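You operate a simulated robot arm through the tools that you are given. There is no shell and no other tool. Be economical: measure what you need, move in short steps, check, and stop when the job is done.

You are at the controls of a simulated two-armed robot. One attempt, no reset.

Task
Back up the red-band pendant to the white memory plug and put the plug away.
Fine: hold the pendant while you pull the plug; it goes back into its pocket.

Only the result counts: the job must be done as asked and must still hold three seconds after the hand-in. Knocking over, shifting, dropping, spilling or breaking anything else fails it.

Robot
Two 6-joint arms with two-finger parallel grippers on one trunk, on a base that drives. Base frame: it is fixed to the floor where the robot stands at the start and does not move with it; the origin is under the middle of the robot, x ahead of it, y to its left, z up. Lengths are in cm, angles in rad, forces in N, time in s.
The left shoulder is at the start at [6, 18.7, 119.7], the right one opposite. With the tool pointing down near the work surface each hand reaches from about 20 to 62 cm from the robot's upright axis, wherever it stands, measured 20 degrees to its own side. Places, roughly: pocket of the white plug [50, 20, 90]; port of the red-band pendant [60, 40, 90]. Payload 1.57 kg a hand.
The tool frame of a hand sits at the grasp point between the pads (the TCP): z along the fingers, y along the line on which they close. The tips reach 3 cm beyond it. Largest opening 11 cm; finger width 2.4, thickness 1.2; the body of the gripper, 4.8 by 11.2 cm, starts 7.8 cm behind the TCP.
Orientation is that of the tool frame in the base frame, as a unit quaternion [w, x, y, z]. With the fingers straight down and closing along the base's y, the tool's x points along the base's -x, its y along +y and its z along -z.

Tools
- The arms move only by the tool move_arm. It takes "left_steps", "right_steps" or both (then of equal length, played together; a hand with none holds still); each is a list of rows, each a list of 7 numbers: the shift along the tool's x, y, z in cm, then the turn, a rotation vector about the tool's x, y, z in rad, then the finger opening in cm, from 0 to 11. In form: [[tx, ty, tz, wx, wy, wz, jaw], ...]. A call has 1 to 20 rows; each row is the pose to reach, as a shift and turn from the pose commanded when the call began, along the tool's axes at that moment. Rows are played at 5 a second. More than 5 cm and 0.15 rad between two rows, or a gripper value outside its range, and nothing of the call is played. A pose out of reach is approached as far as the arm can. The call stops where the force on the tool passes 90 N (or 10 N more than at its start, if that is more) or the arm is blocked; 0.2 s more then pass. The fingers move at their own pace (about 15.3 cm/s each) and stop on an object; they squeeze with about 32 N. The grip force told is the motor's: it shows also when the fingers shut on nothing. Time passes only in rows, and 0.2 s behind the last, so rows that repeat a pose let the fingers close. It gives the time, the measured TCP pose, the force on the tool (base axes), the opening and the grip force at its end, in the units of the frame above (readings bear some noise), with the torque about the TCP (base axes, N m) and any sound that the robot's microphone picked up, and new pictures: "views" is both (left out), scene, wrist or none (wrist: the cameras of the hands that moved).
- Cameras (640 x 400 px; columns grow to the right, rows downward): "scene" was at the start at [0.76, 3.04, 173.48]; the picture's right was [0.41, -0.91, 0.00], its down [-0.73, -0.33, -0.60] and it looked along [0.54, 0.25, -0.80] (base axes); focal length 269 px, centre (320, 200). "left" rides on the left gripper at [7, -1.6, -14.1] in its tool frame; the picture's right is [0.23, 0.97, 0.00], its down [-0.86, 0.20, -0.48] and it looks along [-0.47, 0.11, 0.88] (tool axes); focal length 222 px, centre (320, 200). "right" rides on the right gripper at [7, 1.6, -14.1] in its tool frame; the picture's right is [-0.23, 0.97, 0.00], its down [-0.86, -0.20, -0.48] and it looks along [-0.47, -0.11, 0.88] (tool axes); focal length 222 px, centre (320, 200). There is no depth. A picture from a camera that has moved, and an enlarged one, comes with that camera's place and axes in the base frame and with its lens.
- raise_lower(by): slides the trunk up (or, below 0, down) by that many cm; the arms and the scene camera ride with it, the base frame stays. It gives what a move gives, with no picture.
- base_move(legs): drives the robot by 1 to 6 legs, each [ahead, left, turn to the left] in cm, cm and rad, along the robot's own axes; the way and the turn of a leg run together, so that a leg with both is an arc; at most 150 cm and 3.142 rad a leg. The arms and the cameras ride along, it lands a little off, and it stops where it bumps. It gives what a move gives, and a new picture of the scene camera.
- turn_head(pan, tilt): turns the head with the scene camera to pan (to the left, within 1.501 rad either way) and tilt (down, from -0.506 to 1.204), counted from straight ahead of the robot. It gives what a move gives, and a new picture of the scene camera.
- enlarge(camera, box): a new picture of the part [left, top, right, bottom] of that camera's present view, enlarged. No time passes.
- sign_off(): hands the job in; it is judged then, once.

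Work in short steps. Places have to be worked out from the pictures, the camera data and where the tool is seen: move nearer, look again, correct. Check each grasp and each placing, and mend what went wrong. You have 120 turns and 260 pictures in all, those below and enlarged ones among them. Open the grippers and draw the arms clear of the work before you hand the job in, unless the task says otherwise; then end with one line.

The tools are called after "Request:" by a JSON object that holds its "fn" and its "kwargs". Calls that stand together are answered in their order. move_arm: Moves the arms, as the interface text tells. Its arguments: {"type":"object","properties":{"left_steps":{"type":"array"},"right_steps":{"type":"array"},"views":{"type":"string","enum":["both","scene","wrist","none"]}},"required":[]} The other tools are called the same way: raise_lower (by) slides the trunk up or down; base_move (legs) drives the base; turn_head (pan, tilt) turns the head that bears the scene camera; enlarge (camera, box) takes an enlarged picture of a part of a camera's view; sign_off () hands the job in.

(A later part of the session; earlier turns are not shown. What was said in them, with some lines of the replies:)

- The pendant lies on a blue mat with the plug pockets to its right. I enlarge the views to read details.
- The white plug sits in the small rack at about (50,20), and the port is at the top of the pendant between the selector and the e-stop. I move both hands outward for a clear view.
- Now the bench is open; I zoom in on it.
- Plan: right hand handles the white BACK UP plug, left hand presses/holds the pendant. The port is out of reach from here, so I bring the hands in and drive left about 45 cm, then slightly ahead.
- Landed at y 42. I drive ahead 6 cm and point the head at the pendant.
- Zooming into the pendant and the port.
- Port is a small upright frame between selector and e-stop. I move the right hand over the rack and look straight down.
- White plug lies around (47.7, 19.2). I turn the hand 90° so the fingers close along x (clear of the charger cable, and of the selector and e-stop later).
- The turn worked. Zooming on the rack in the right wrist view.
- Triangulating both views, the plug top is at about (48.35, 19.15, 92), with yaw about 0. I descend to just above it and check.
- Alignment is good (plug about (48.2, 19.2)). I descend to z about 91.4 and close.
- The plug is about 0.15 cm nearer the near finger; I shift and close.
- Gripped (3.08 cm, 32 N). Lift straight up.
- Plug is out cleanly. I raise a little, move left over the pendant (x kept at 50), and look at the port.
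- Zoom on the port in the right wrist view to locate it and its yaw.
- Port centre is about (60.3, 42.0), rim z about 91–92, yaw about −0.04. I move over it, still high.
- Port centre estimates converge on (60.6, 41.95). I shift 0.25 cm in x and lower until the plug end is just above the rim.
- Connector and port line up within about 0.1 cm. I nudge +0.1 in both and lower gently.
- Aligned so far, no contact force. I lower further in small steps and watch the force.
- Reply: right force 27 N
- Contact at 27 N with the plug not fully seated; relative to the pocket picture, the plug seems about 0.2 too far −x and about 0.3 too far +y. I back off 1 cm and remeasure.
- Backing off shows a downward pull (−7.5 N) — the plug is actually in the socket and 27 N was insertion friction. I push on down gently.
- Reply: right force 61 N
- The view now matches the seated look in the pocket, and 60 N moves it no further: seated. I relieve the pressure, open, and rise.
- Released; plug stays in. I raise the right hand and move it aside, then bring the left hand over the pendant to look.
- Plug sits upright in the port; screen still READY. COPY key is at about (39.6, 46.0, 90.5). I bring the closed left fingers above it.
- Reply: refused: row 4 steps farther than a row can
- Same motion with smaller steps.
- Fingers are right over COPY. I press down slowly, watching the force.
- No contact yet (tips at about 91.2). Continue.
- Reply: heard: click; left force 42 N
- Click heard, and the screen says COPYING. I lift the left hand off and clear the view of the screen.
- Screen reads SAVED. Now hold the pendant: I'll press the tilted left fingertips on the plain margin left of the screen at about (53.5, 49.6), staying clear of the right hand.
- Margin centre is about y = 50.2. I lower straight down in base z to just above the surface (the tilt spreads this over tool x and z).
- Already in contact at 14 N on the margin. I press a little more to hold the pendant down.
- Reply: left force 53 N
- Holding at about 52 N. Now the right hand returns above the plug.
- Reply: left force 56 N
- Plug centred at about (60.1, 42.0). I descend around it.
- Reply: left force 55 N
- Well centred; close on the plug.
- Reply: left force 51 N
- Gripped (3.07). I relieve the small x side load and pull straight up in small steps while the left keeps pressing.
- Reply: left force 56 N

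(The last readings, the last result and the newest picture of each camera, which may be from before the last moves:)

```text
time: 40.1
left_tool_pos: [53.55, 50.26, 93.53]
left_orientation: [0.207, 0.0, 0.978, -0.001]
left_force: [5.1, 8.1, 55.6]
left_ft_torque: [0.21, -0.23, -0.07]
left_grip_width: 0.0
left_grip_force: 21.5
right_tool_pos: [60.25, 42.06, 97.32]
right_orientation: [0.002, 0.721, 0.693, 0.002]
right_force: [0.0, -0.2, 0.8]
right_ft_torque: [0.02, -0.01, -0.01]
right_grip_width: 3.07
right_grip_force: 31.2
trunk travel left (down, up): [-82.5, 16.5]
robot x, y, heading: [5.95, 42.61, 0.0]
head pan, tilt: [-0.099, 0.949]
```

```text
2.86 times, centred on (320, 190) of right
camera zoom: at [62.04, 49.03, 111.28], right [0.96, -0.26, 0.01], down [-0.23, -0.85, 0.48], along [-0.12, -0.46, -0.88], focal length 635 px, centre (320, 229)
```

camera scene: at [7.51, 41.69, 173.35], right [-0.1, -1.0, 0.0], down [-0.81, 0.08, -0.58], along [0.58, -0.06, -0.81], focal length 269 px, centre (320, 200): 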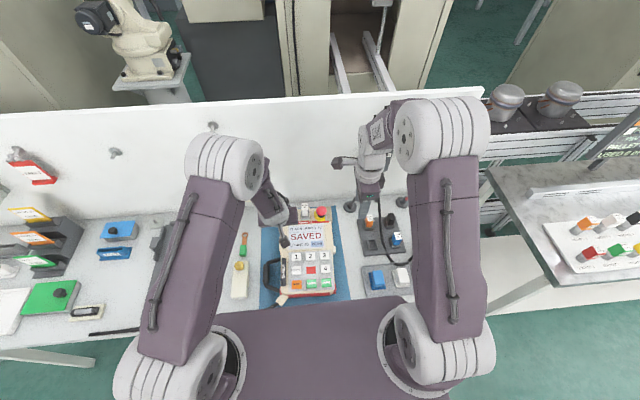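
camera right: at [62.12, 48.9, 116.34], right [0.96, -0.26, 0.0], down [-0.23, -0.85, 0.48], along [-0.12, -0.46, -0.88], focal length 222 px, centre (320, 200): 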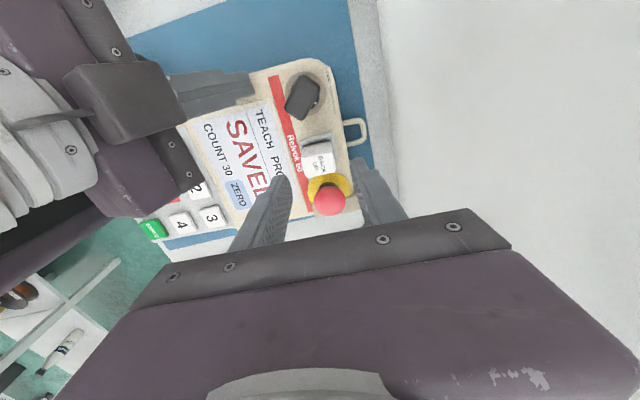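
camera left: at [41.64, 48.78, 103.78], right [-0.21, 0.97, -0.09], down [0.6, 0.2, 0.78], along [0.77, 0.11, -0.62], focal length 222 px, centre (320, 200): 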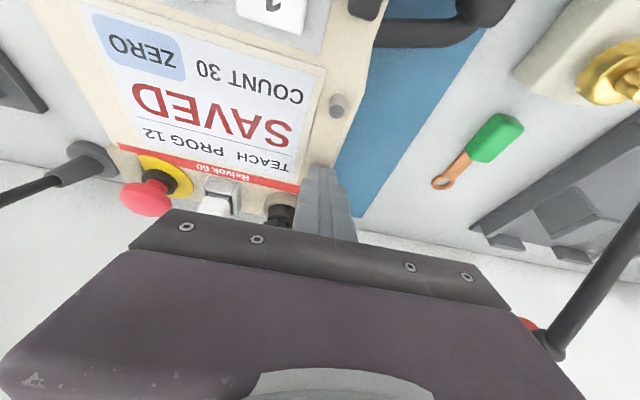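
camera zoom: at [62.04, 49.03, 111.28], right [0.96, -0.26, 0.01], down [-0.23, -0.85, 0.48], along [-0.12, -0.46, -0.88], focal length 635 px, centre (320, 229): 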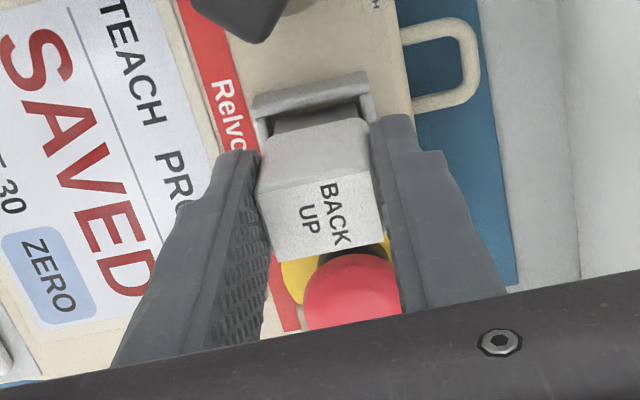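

Plug came free with no pull left on the hand. I raise it well clear.

Request:
{"fn": "move_arm", "kwargs": {"right_steps": [[0, 0, -1, 0, 0, 0, 1], [0, 0, -3, 0, 0, 0, 1], [0, 0, -6, 0, 0, 0, 1], [0, 0, -10, 0, 0, 0, 1], [0, 0, -12, 0, 0, 0, 1]], "views": "wrist"}}

Request:
{"fn": "enlarge", "kwargs": {"camera": "scene", "box": [260, 170, 350, 240]}}

```text
time: 41.3
left_tool_pos: [53.39, 50.23, 93.51]
left_orientation: [0.206, -0.001, 0.979, -0.001]
left_force: [5.9, 8.0, 56.5]
left_ft_torque: [0.25, -0.21, -0.01]
left_grip_width: 0.0
left_grip_force: 21.2
right_tool_pos: [59.97, 42.03, 109.38]
right_orientation: [0.002, 0.721, 0.693, 0.002]
right_force: [-1.1, 0.2, -0.3]
right_ft_torque: [0.0, 0.04, 0.02]
right_grip_width: 3.06
right_grip_force: 31.9
trunk travel left (down, up): [-82.5, 16.5]
robot x, y, heading: [6.52, 42.49, 0.001]
head pan, tilt: [-0.099, 0.949]
camera right: at [61.81, 49.09, 123.42], right [0.96, -0.26, 0.0], down [-0.23, -0.85, 0.48], along [-0.12, -0.46, -0.88], focal length 222 px, centre (320, 200)
```

right: 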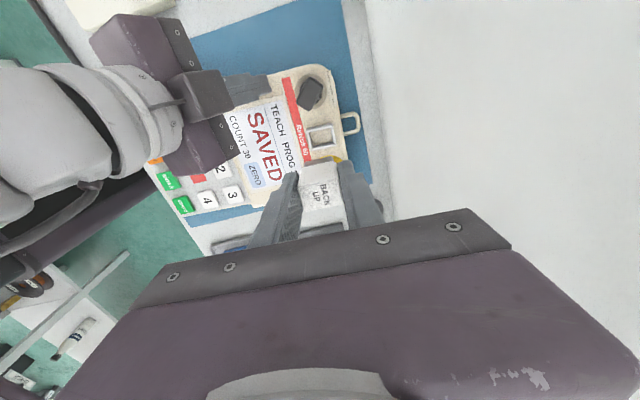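

```text
5.71 times, centred on (305, 205) of scene
camera zoom: at [6.8, 41.78, 173.37], right [-0.1, -1.0, 0.0], down [-0.81, 0.08, -0.59], along [0.58, -0.06, -0.81], focal length 1537 px, centre (406, 171)
```

zoom: 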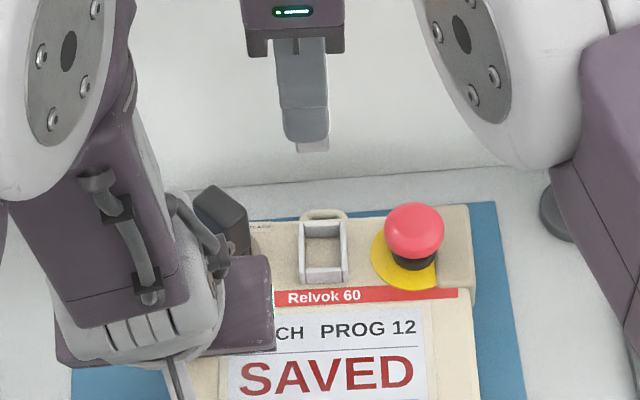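

The pendant stayed put and the port is empty. I lift the left hand straight off and retract it to the left.

Request:
{"fn": "move_arm", "kwargs": {"left_steps": [[-0.4, 0, -0.92, 0, 0, 0, 0], [-1.2, 0, -2.76, 0, 0, 0, 0], [-2.7, 0, -6.4, 0, 0, 0, 0], [-4.3, 0, -10.1, 0, 0, 0, 0], [-4.3, 3, -13, 0, 0, 0, 0], [-4.3, 6, -16, 0, 0, 0, 0], [-4.3, 9, -19, 0, 0, 0, 0]], "views": "none"}}

Request:
{"fn": "move_arm", "kwargs": {"left_steps": [[0, 1, -3, 0, 0.1, 0, 0], [0, 2, -6, 0, 0.2, 0, 0], [0, 3, -9, 0, 0.3, 0, 0], [0, 4, -12, 0, 0.4, 0, 0]], "right_steps": [[0, -3, 0, 0, 0, -0.01, 1], [0, -7, 0, 0, 0, -0.02, 1], [-4, -9, 0, 0, 0, -0.03, 1], [-8, -10, 0, 0, 0, -0.04, 1]], "views": "scene"}}

```text
time: 42.9
left_tool_pos: [49.97, 59.45, 111.88]
left_orientation: [0.199, -0.001, 0.98, 0.001]
left_force: [0.5, -0.1, -0.3]
left_ft_torque: [0.01, -0.05, -0.01]
left_grip_width: 0.0
left_grip_force: 21.4
right_tool_pos: [60.19, 42.13, 109.2]
right_orientation: [0.0, 0.721, 0.693, 0.0]
right_force: [-0.4, -0.7, -0.7]
right_ft_torque: [-0.01, 0.0, -0.04]
right_grip_width: 3.07
right_grip_force: 31.7
trunk travel left (down, up): [-82.5, 16.5]
robot x, y, heading: [6.62, 42.45, 0.004]
head pan, tilt: [-0.099, 0.949]
```

```text
time: 43.9
left_tool_pos: [45.37, 63.09, 123.38]
left_orientation: [0.0, -0.001, 1.0, 0.001]
left_force: [0.8, 0.2, -0.1]
left_ft_torque: [0.01, -0.01, 0.04]
left_grip_width: 0.0
left_grip_force: 21.4
right_tool_pos: [50.02, 34.21, 108.98]
right_orientation: [-0.001, 0.707, 0.707, 0.001]
right_force: [-0.2, 0.3, 0.1]
right_ft_torque: [0.04, -0.01, -0.03]
right_grip_width: 3.05
right_grip_force: 32.2
trunk travel left (down, up): [-82.5, 16.5]
robot x, y, heading: [6.31, 42.22, 0.003]
head pan, tilt: [-0.099, 0.949]
camera scene: at [7.5, 41.49, 173.35], right [-0.1, -1.0, 0.0], down [-0.81, 0.08, -0.58], along [0.58, -0.06, -0.81], focal length 269 px, centre (320, 200)
```

scene: 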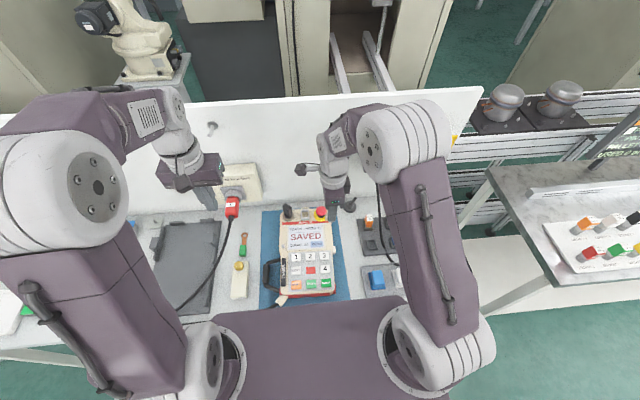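

Yaw is back to 0. I carry the plug over the empty pocket at about (48.1, 19.25).

Request:
{"fn": "move_arm", "kwargs": {"right_steps": [[-4, -0.5, 0, 0, 0, 0, 1], [-8, -1, 0, 0, 0, 0, 1], [-12, -1.5, 0, 0, 0, 0, 1], [-14.95, -1.9, 1, 0, 0, 0, 1], [-14.95, -1.9, 5, 0, 0, 0, 1], [-14.95, -1.9, 8, 0, 0, 0, 1], [-14.95, -1.9, 8, 0, 0, 0, 1]], "views": "wrist"}}

Request:
{"fn": "enlarge", "kwargs": {"camera": "right", "box": [240, 100, 400, 240]}}

Request:
{"fn": "enlarge", "kwargs": {"camera": "scene", "box": [340, 200, 430, 260]}}

```text
time: 45.5
left_tool_pos: [45.29, 63.34, 123.16]
left_orientation: [0.001, -0.001, 1.0, 0.0]
left_force: [0.6, 0.1, 0.3]
left_ft_torque: [-0.01, -0.03, 0.01]
left_grip_width: 0.01
left_grip_force: 21.3
right_tool_pos: [48.26, 19.44, 101.03]
right_orientation: [0.0, 0.707, 0.707, 0.0]
right_force: [0.6, 0.0, 0.0]
right_ft_torque: [0.0, -0.03, 0.01]
right_grip_width: 3.08
right_grip_force: 32.0
trunk travel left (down, up): [-82.5, 16.5]
robot x, y, heading: [6.21, 42.53, -0.001]
head pan, tilt: [-0.099, 0.949]
camera right: at [49.98, 26.48, 115.01], right [0.97, -0.23, 0.0], down [-0.2, -0.86, 0.48], along [-0.11, -0.47, -0.88], focal length 222 px, centre (320, 200)
```

right: 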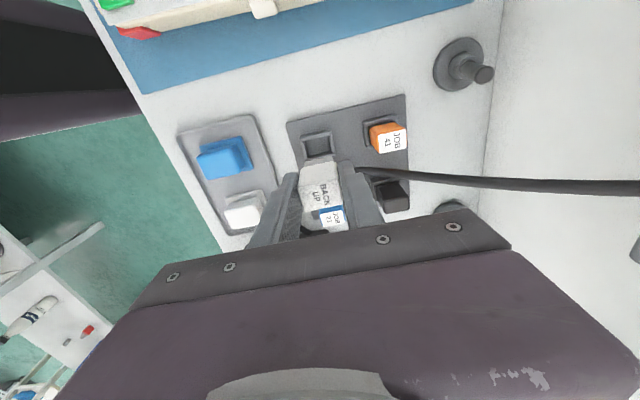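

```text
2.86 times, centred on (320, 170) of right
camera zoom: at [49.98, 26.48, 115.01], right [0.97, -0.23, 0.0], down [-0.2, -0.86, 0.48], along [-0.11, -0.47, -0.88], focal length 635 px, centre (320, 286)
```

zoom: 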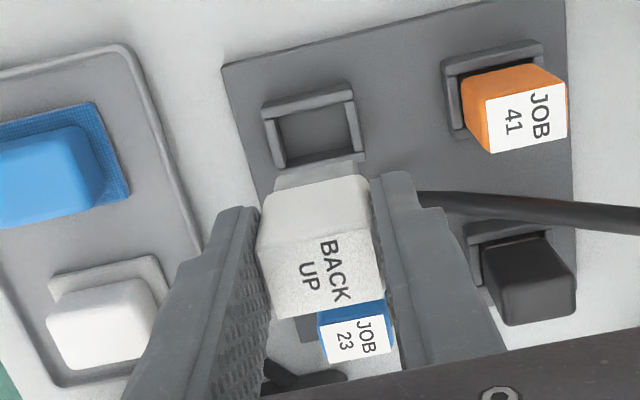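

```text
6.67 times, centred on (385, 230) of scene
camera zoom: at [7.45, 41.68, 173.35], right [-0.1, -1.0, 0.0], down [-0.81, 0.08, -0.58], along [0.58, -0.06, -0.81], focal length 1793 px, centre (-113, 0)
```

zoom: 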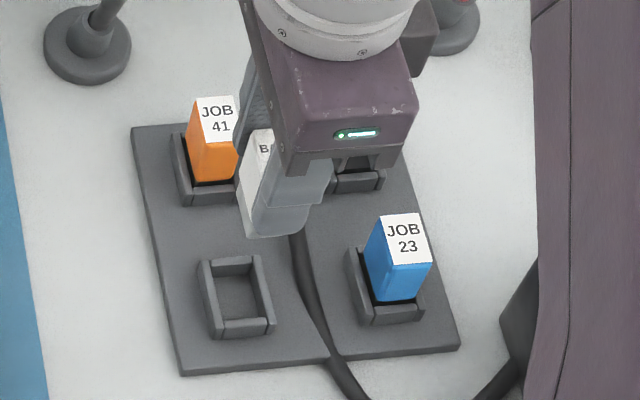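

Small offset (−0.15 in x and −0.12 in y). I lower to just above the pocket rim and check.

Request:
{"fn": "move_arm", "kwargs": {"right_steps": [[-0.12, -0.15, 2, 0, 0, 0, 1], [-0.12, -0.15, 4, 0, 0, 0, 1], [-0.12, -0.15, 6.3, 0, 0, 0, 1], [-0.12, -0.15, 6.3, 0, 0, 0, 1]], "views": "none"}}

Request:
{"fn": "enlarge", "kwargs": {"camera": "right", "box": [270, 130, 370, 230]}}

Request:
{"fn": "enlarge", "kwargs": {"camera": "scene", "box": [355, 215, 400, 255]}}

```text
time: 46.5
left_tool_pos: [45.36, 63.32, 123.22]
left_orientation: [0.0, 0.0, 1.0, 0.0]
left_force: [0.7, 0.6, 0.3]
left_ft_torque: [0.01, -0.02, -0.02]
left_grip_width: 0.03
left_grip_force: 21.4
right_tool_pos: [48.23, 19.24, 94.67]
right_orientation: [0.0, 0.706, 0.708, 0.0]
right_force: [1.0, 0.0, -0.2]
right_ft_torque: [-0.03, -0.03, -0.02]
right_grip_width: 3.07
right_grip_force: 32.5
trunk travel left (down, up): [-82.5, 16.5]
robot x, y, heading: [6.04, 42.5, -0.001]
head pan, tilt: [-0.099, 0.949]
```

```text
4.00 times, centred on (320, 180) of right
camera zoom: at [49.92, 26.36, 108.81], right [0.97, -0.23, 0.0], down [-0.2, -0.86, 0.48], along [-0.11, -0.47, -0.88], focal length 888 px, centre (320, 280)
```

zoom: 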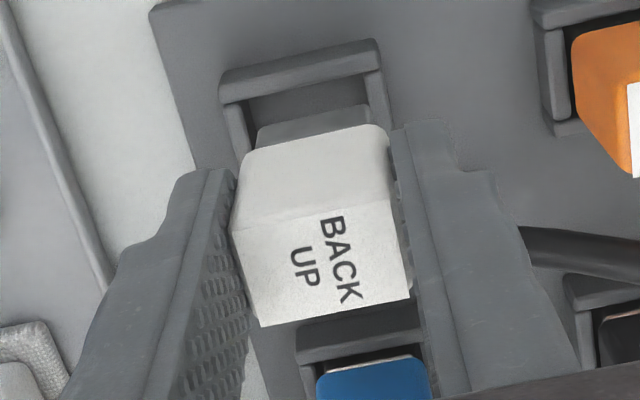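

```text
10.00 times, centred on (378, 235) of scene
camera zoom: at [7.53, 41.72, 173.35], right [-0.1, -1.0, 0.0], down [-0.81, 0.08, -0.58], along [0.58, -0.06, -0.81], focal length 2689 px, centre (-255, -150)
```

zoom: 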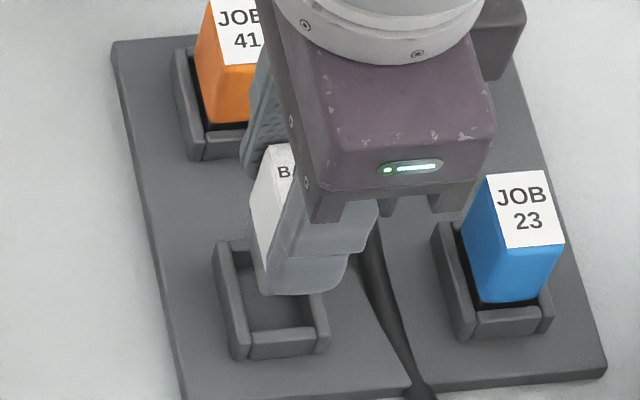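

Connector is over the opening. I lower into the pocket, watching the force.

Request:
{"fn": "move_arm", "kwargs": {"right_steps": [[0, -0.07, 0.6, 0, 0, 0, 1], [0, -0.07, 1.2, 0, 0, 0, 1], [0, -0.07, 1.8, 0, 0, 0, 1], [0, -0.07, 2.3, 0, 0, 0, 1], [0, -0.07, 2.3, 0, 0, 0, 1]], "views": "none"}}

Request:
{"fn": "enlarge", "kwargs": {"camera": "right", "box": [240, 120, 400, 260]}}

```text
time: 47.7
left_tool_pos: [45.27, 63.32, 123.2]
left_orientation: [-0.001, -0.001, 1.0, 0.0]
left_force: [0.6, -0.2, 0.4]
left_ft_torque: [0.02, 0.0, 0.0]
left_grip_width: 0.0
left_grip_force: 21.8
right_tool_pos: [47.99, 19.37, 92.39]
right_orientation: [0.0, 0.707, 0.707, -0.001]
right_force: [0.0, 0.2, -0.1]
right_ft_torque: [-0.02, -0.01, 0.0]
right_grip_width: 3.06
right_grip_force: 32.0
trunk travel left (down, up): [-82.5, 16.5]
robot x, y, heading: [6.15, 42.44, 0.001]
head pan, tilt: [-0.099, 0.949]
```

```text
2.86 times, centred on (320, 190) of right
camera zoom: at [49.8, 26.39, 106.45], right [0.97, -0.23, 0.0], down [-0.2, -0.86, 0.48], along [-0.11, -0.47, -0.88], focal length 635 px, centre (320, 229)
```

zoom: 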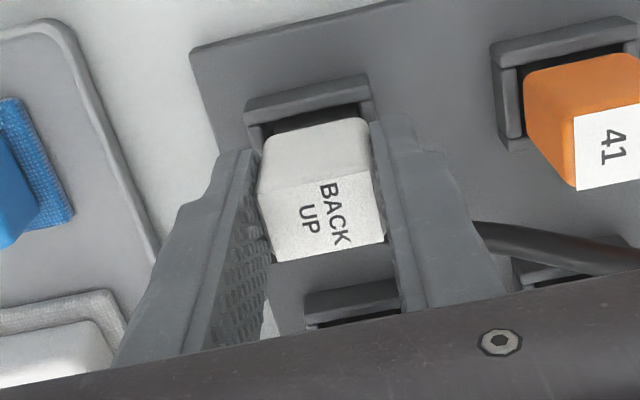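

Going in with no resistance. I lower the remaining ~0.7 cm plus a slight push.

Request:
{"fn": "move_arm", "kwargs": {"right_steps": [[0, 0, 0.3, 0, 0, 0, 1], [0, 0, 0.6, 0, 0, 0, 1], [0, 0, 0.8, 0, 0, 0, 1], [0, 0, 0.95, 0, 0, 0, 1], [0, 0, 0.95, 0, 0, 0, 1]], "views": "none"}}

Request:
{"fn": "enlarge", "kwargs": {"camera": "right", "box": [240, 120, 400, 260]}}

```text
time: 48.9
left_tool_pos: [45.07, 63.29, 123.38]
left_orientation: [0.001, -0.001, 1.0, 0.0]
left_force: [0.4, -0.7, -0.4]
left_ft_torque: [0.0, 0.04, -0.03]
left_grip_width: 0.01
left_grip_force: 21.3
right_tool_pos: [47.88, 19.36, 91.53]
right_orientation: [0.001, 0.707, 0.707, 0.001]
right_force: [2.8, -4.9, 25.4]
right_ft_torque: [-0.27, -0.04, -0.03]
right_grip_width: 3.08
right_grip_force: 32.6
trunk travel left (down, up): [-82.5, 16.5]
robot x, y, heading: [6.25, 42.24, 0.004]
head pan, tilt: [-0.099, 0.949]
```

```text
2.86 times, centred on (320, 190) of right
camera zoom: at [49.58, 26.48, 105.62], right [0.97, -0.23, 0.0], down [-0.2, -0.85, 0.48], along [-0.1, -0.47, -0.88], focal length 635 px, centre (320, 229)
```

zoom: 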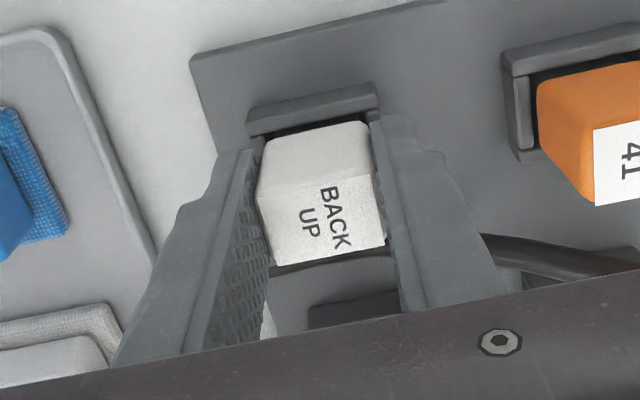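

Seated on the bottom (z 91.5 as originally, 25 N). I relieve the pressure, open, rise, and bring the hand back.

Request:
{"fn": "move_arm", "kwargs": {"right_steps": [[0, 0, -0.3, 0, 0, 0, 1], [0, 0, -0.3, 0, 0, 0, 1], [0, 0, -0.3, 0, 0, 0, 3.5], [0, 0, -0.3, 0, 0, 0, 5], [0, 0, -0.3, 0, 0, 0, 5], [0, 0, -3, 0, 0, 0, 5], [0, 0, -7, 0, 0, 0, 5], [0, 0, -12, 0, 0, 0, 5], [0, -4, -15, 0, 0, 0, 5], [0, -8, -18, 0, 0, 0, 5], [0, -12, -20, 0, 0, 0, 5], [-3, -16, -20, 0, 0, 0, 5]], "left_steps": [[0, 0, 0, 0, 0, 0, 0], [0, 0, 0, 0, 0, 0, 0], [0, 0, 0, 0, 0, 0, 0], [0, 0, 0, 0, 0, 0, 3], [0, 0, 0, 0, 0, 0, 5], [0, 0, 0, 0, 0, 0, 5], [0, 0, 0, 0, 0, 0, 5], [3, 0, 0, 0, 0, 0, 5], [6, 0, 0, 0, 0, 0, 5], [9, 0, 0, 0, 0, 0, 5], [12, 2, 0, 0, 0, 0, 5], [14, 4, 0, 0, 0, 0, 5]], "views": "both"}}

Request:
{"fn": "enlarge", "kwargs": {"camera": "scene", "box": [330, 190, 430, 270]}}

Request:
{"fn": "enlarge", "kwargs": {"camera": "scene", "box": [240, 190, 350, 300]}}

```text
time: 51.5
left_tool_pos: [31.08, 67.31, 123.31]
left_orientation: [0.001, 0.0, 1.0, 0.001]
left_force: [-0.8, -0.7, 0.4]
left_ft_torque: [0.02, -0.04, 0.0]
left_grip_width: 5.01
left_grip_force: 0.0
right_tool_pos: [31.87, 16.39, 111.28]
right_orientation: [-0.001, 0.706, 0.708, 0.0]
right_force: [-0.8, -0.4, 0.2]
right_ft_torque: [0.02, -0.04, 0.0]
right_grip_width: 5.0
right_grip_force: 0.2
trunk travel left (down, up): [-82.5, 16.5]
robot x, y, heading: [6.19, 42.23, -0.002]
head pan, tilt: [-0.099, 0.949]
camera scene: at [7.2, 41.57, 173.35], right [-0.1, -1.0, 0.0], down [-0.81, 0.08, -0.58], along [0.58, -0.06, -0.81], focal length 269 px, centre (320, 200)
camera right: at [33.58, 23.34, 125.46], right [0.97, -0.23, 0.0], down [-0.2, -0.86, 0.48], along [-0.11, -0.47, -0.88], focal length 222 px, centre (320, 200)
camera left: at [24.07, 65.75, 137.38], right [-0.23, 0.97, 0.0], down [0.85, 0.2, 0.48], along [0.47, 0.11, -0.88], focal length 222 px, centre (320, 200)
```

scene: 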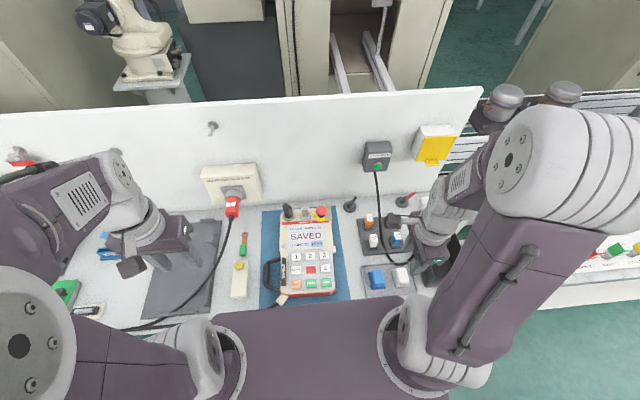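
right: 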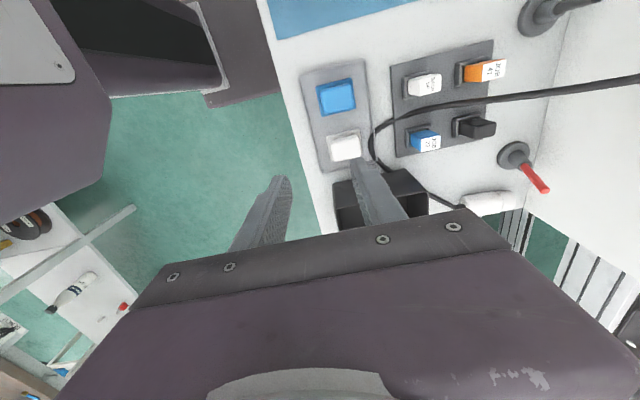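
left: 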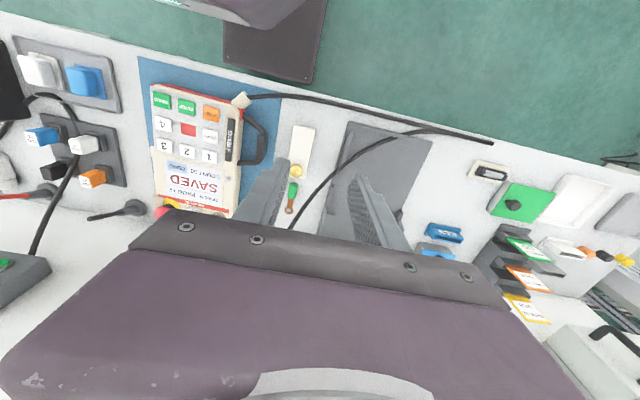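

```text
5.00 times, centred on (380, 230) of scene
camera zoom: at [7.2, 41.57, 173.35], right [-0.1, -1.0, 0.0], down [-0.81, 0.08, -0.58], along [0.58, -0.06, -0.81], focal length 1344 px, centre (20, 50)
```

zoom: 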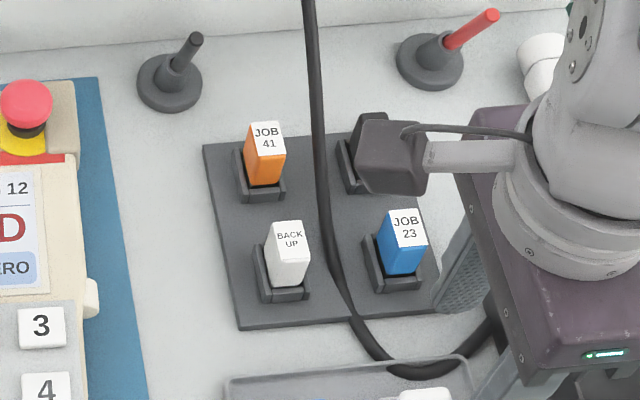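

```text
3.64 times, centred on (295, 245) of scene
camera zoom: at [7.2, 41.57, 173.35], right [-0.1, -1.0, 0.0], down [-0.81, 0.08, -0.58], along [0.58, -0.06, -0.81], focal length 978 px, centre (411, 36)
```

zoom: 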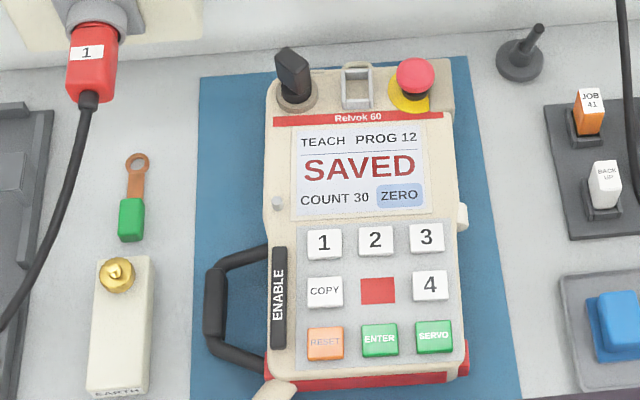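

The plug is seated in its pocket like its neighbours, the screen shows SAVED, the pendant is in place, and both hands are open and clear. I hand in.

Request:
{"fn": "sign_off", "kwargs": {}}

```text
The job is handed in.
```

The red-band pendant was copied to the white BACK UP plug, its screen shows SAVED, and the plug is back in its pocket; I pressed the pendant down with the left hand while pulling it.
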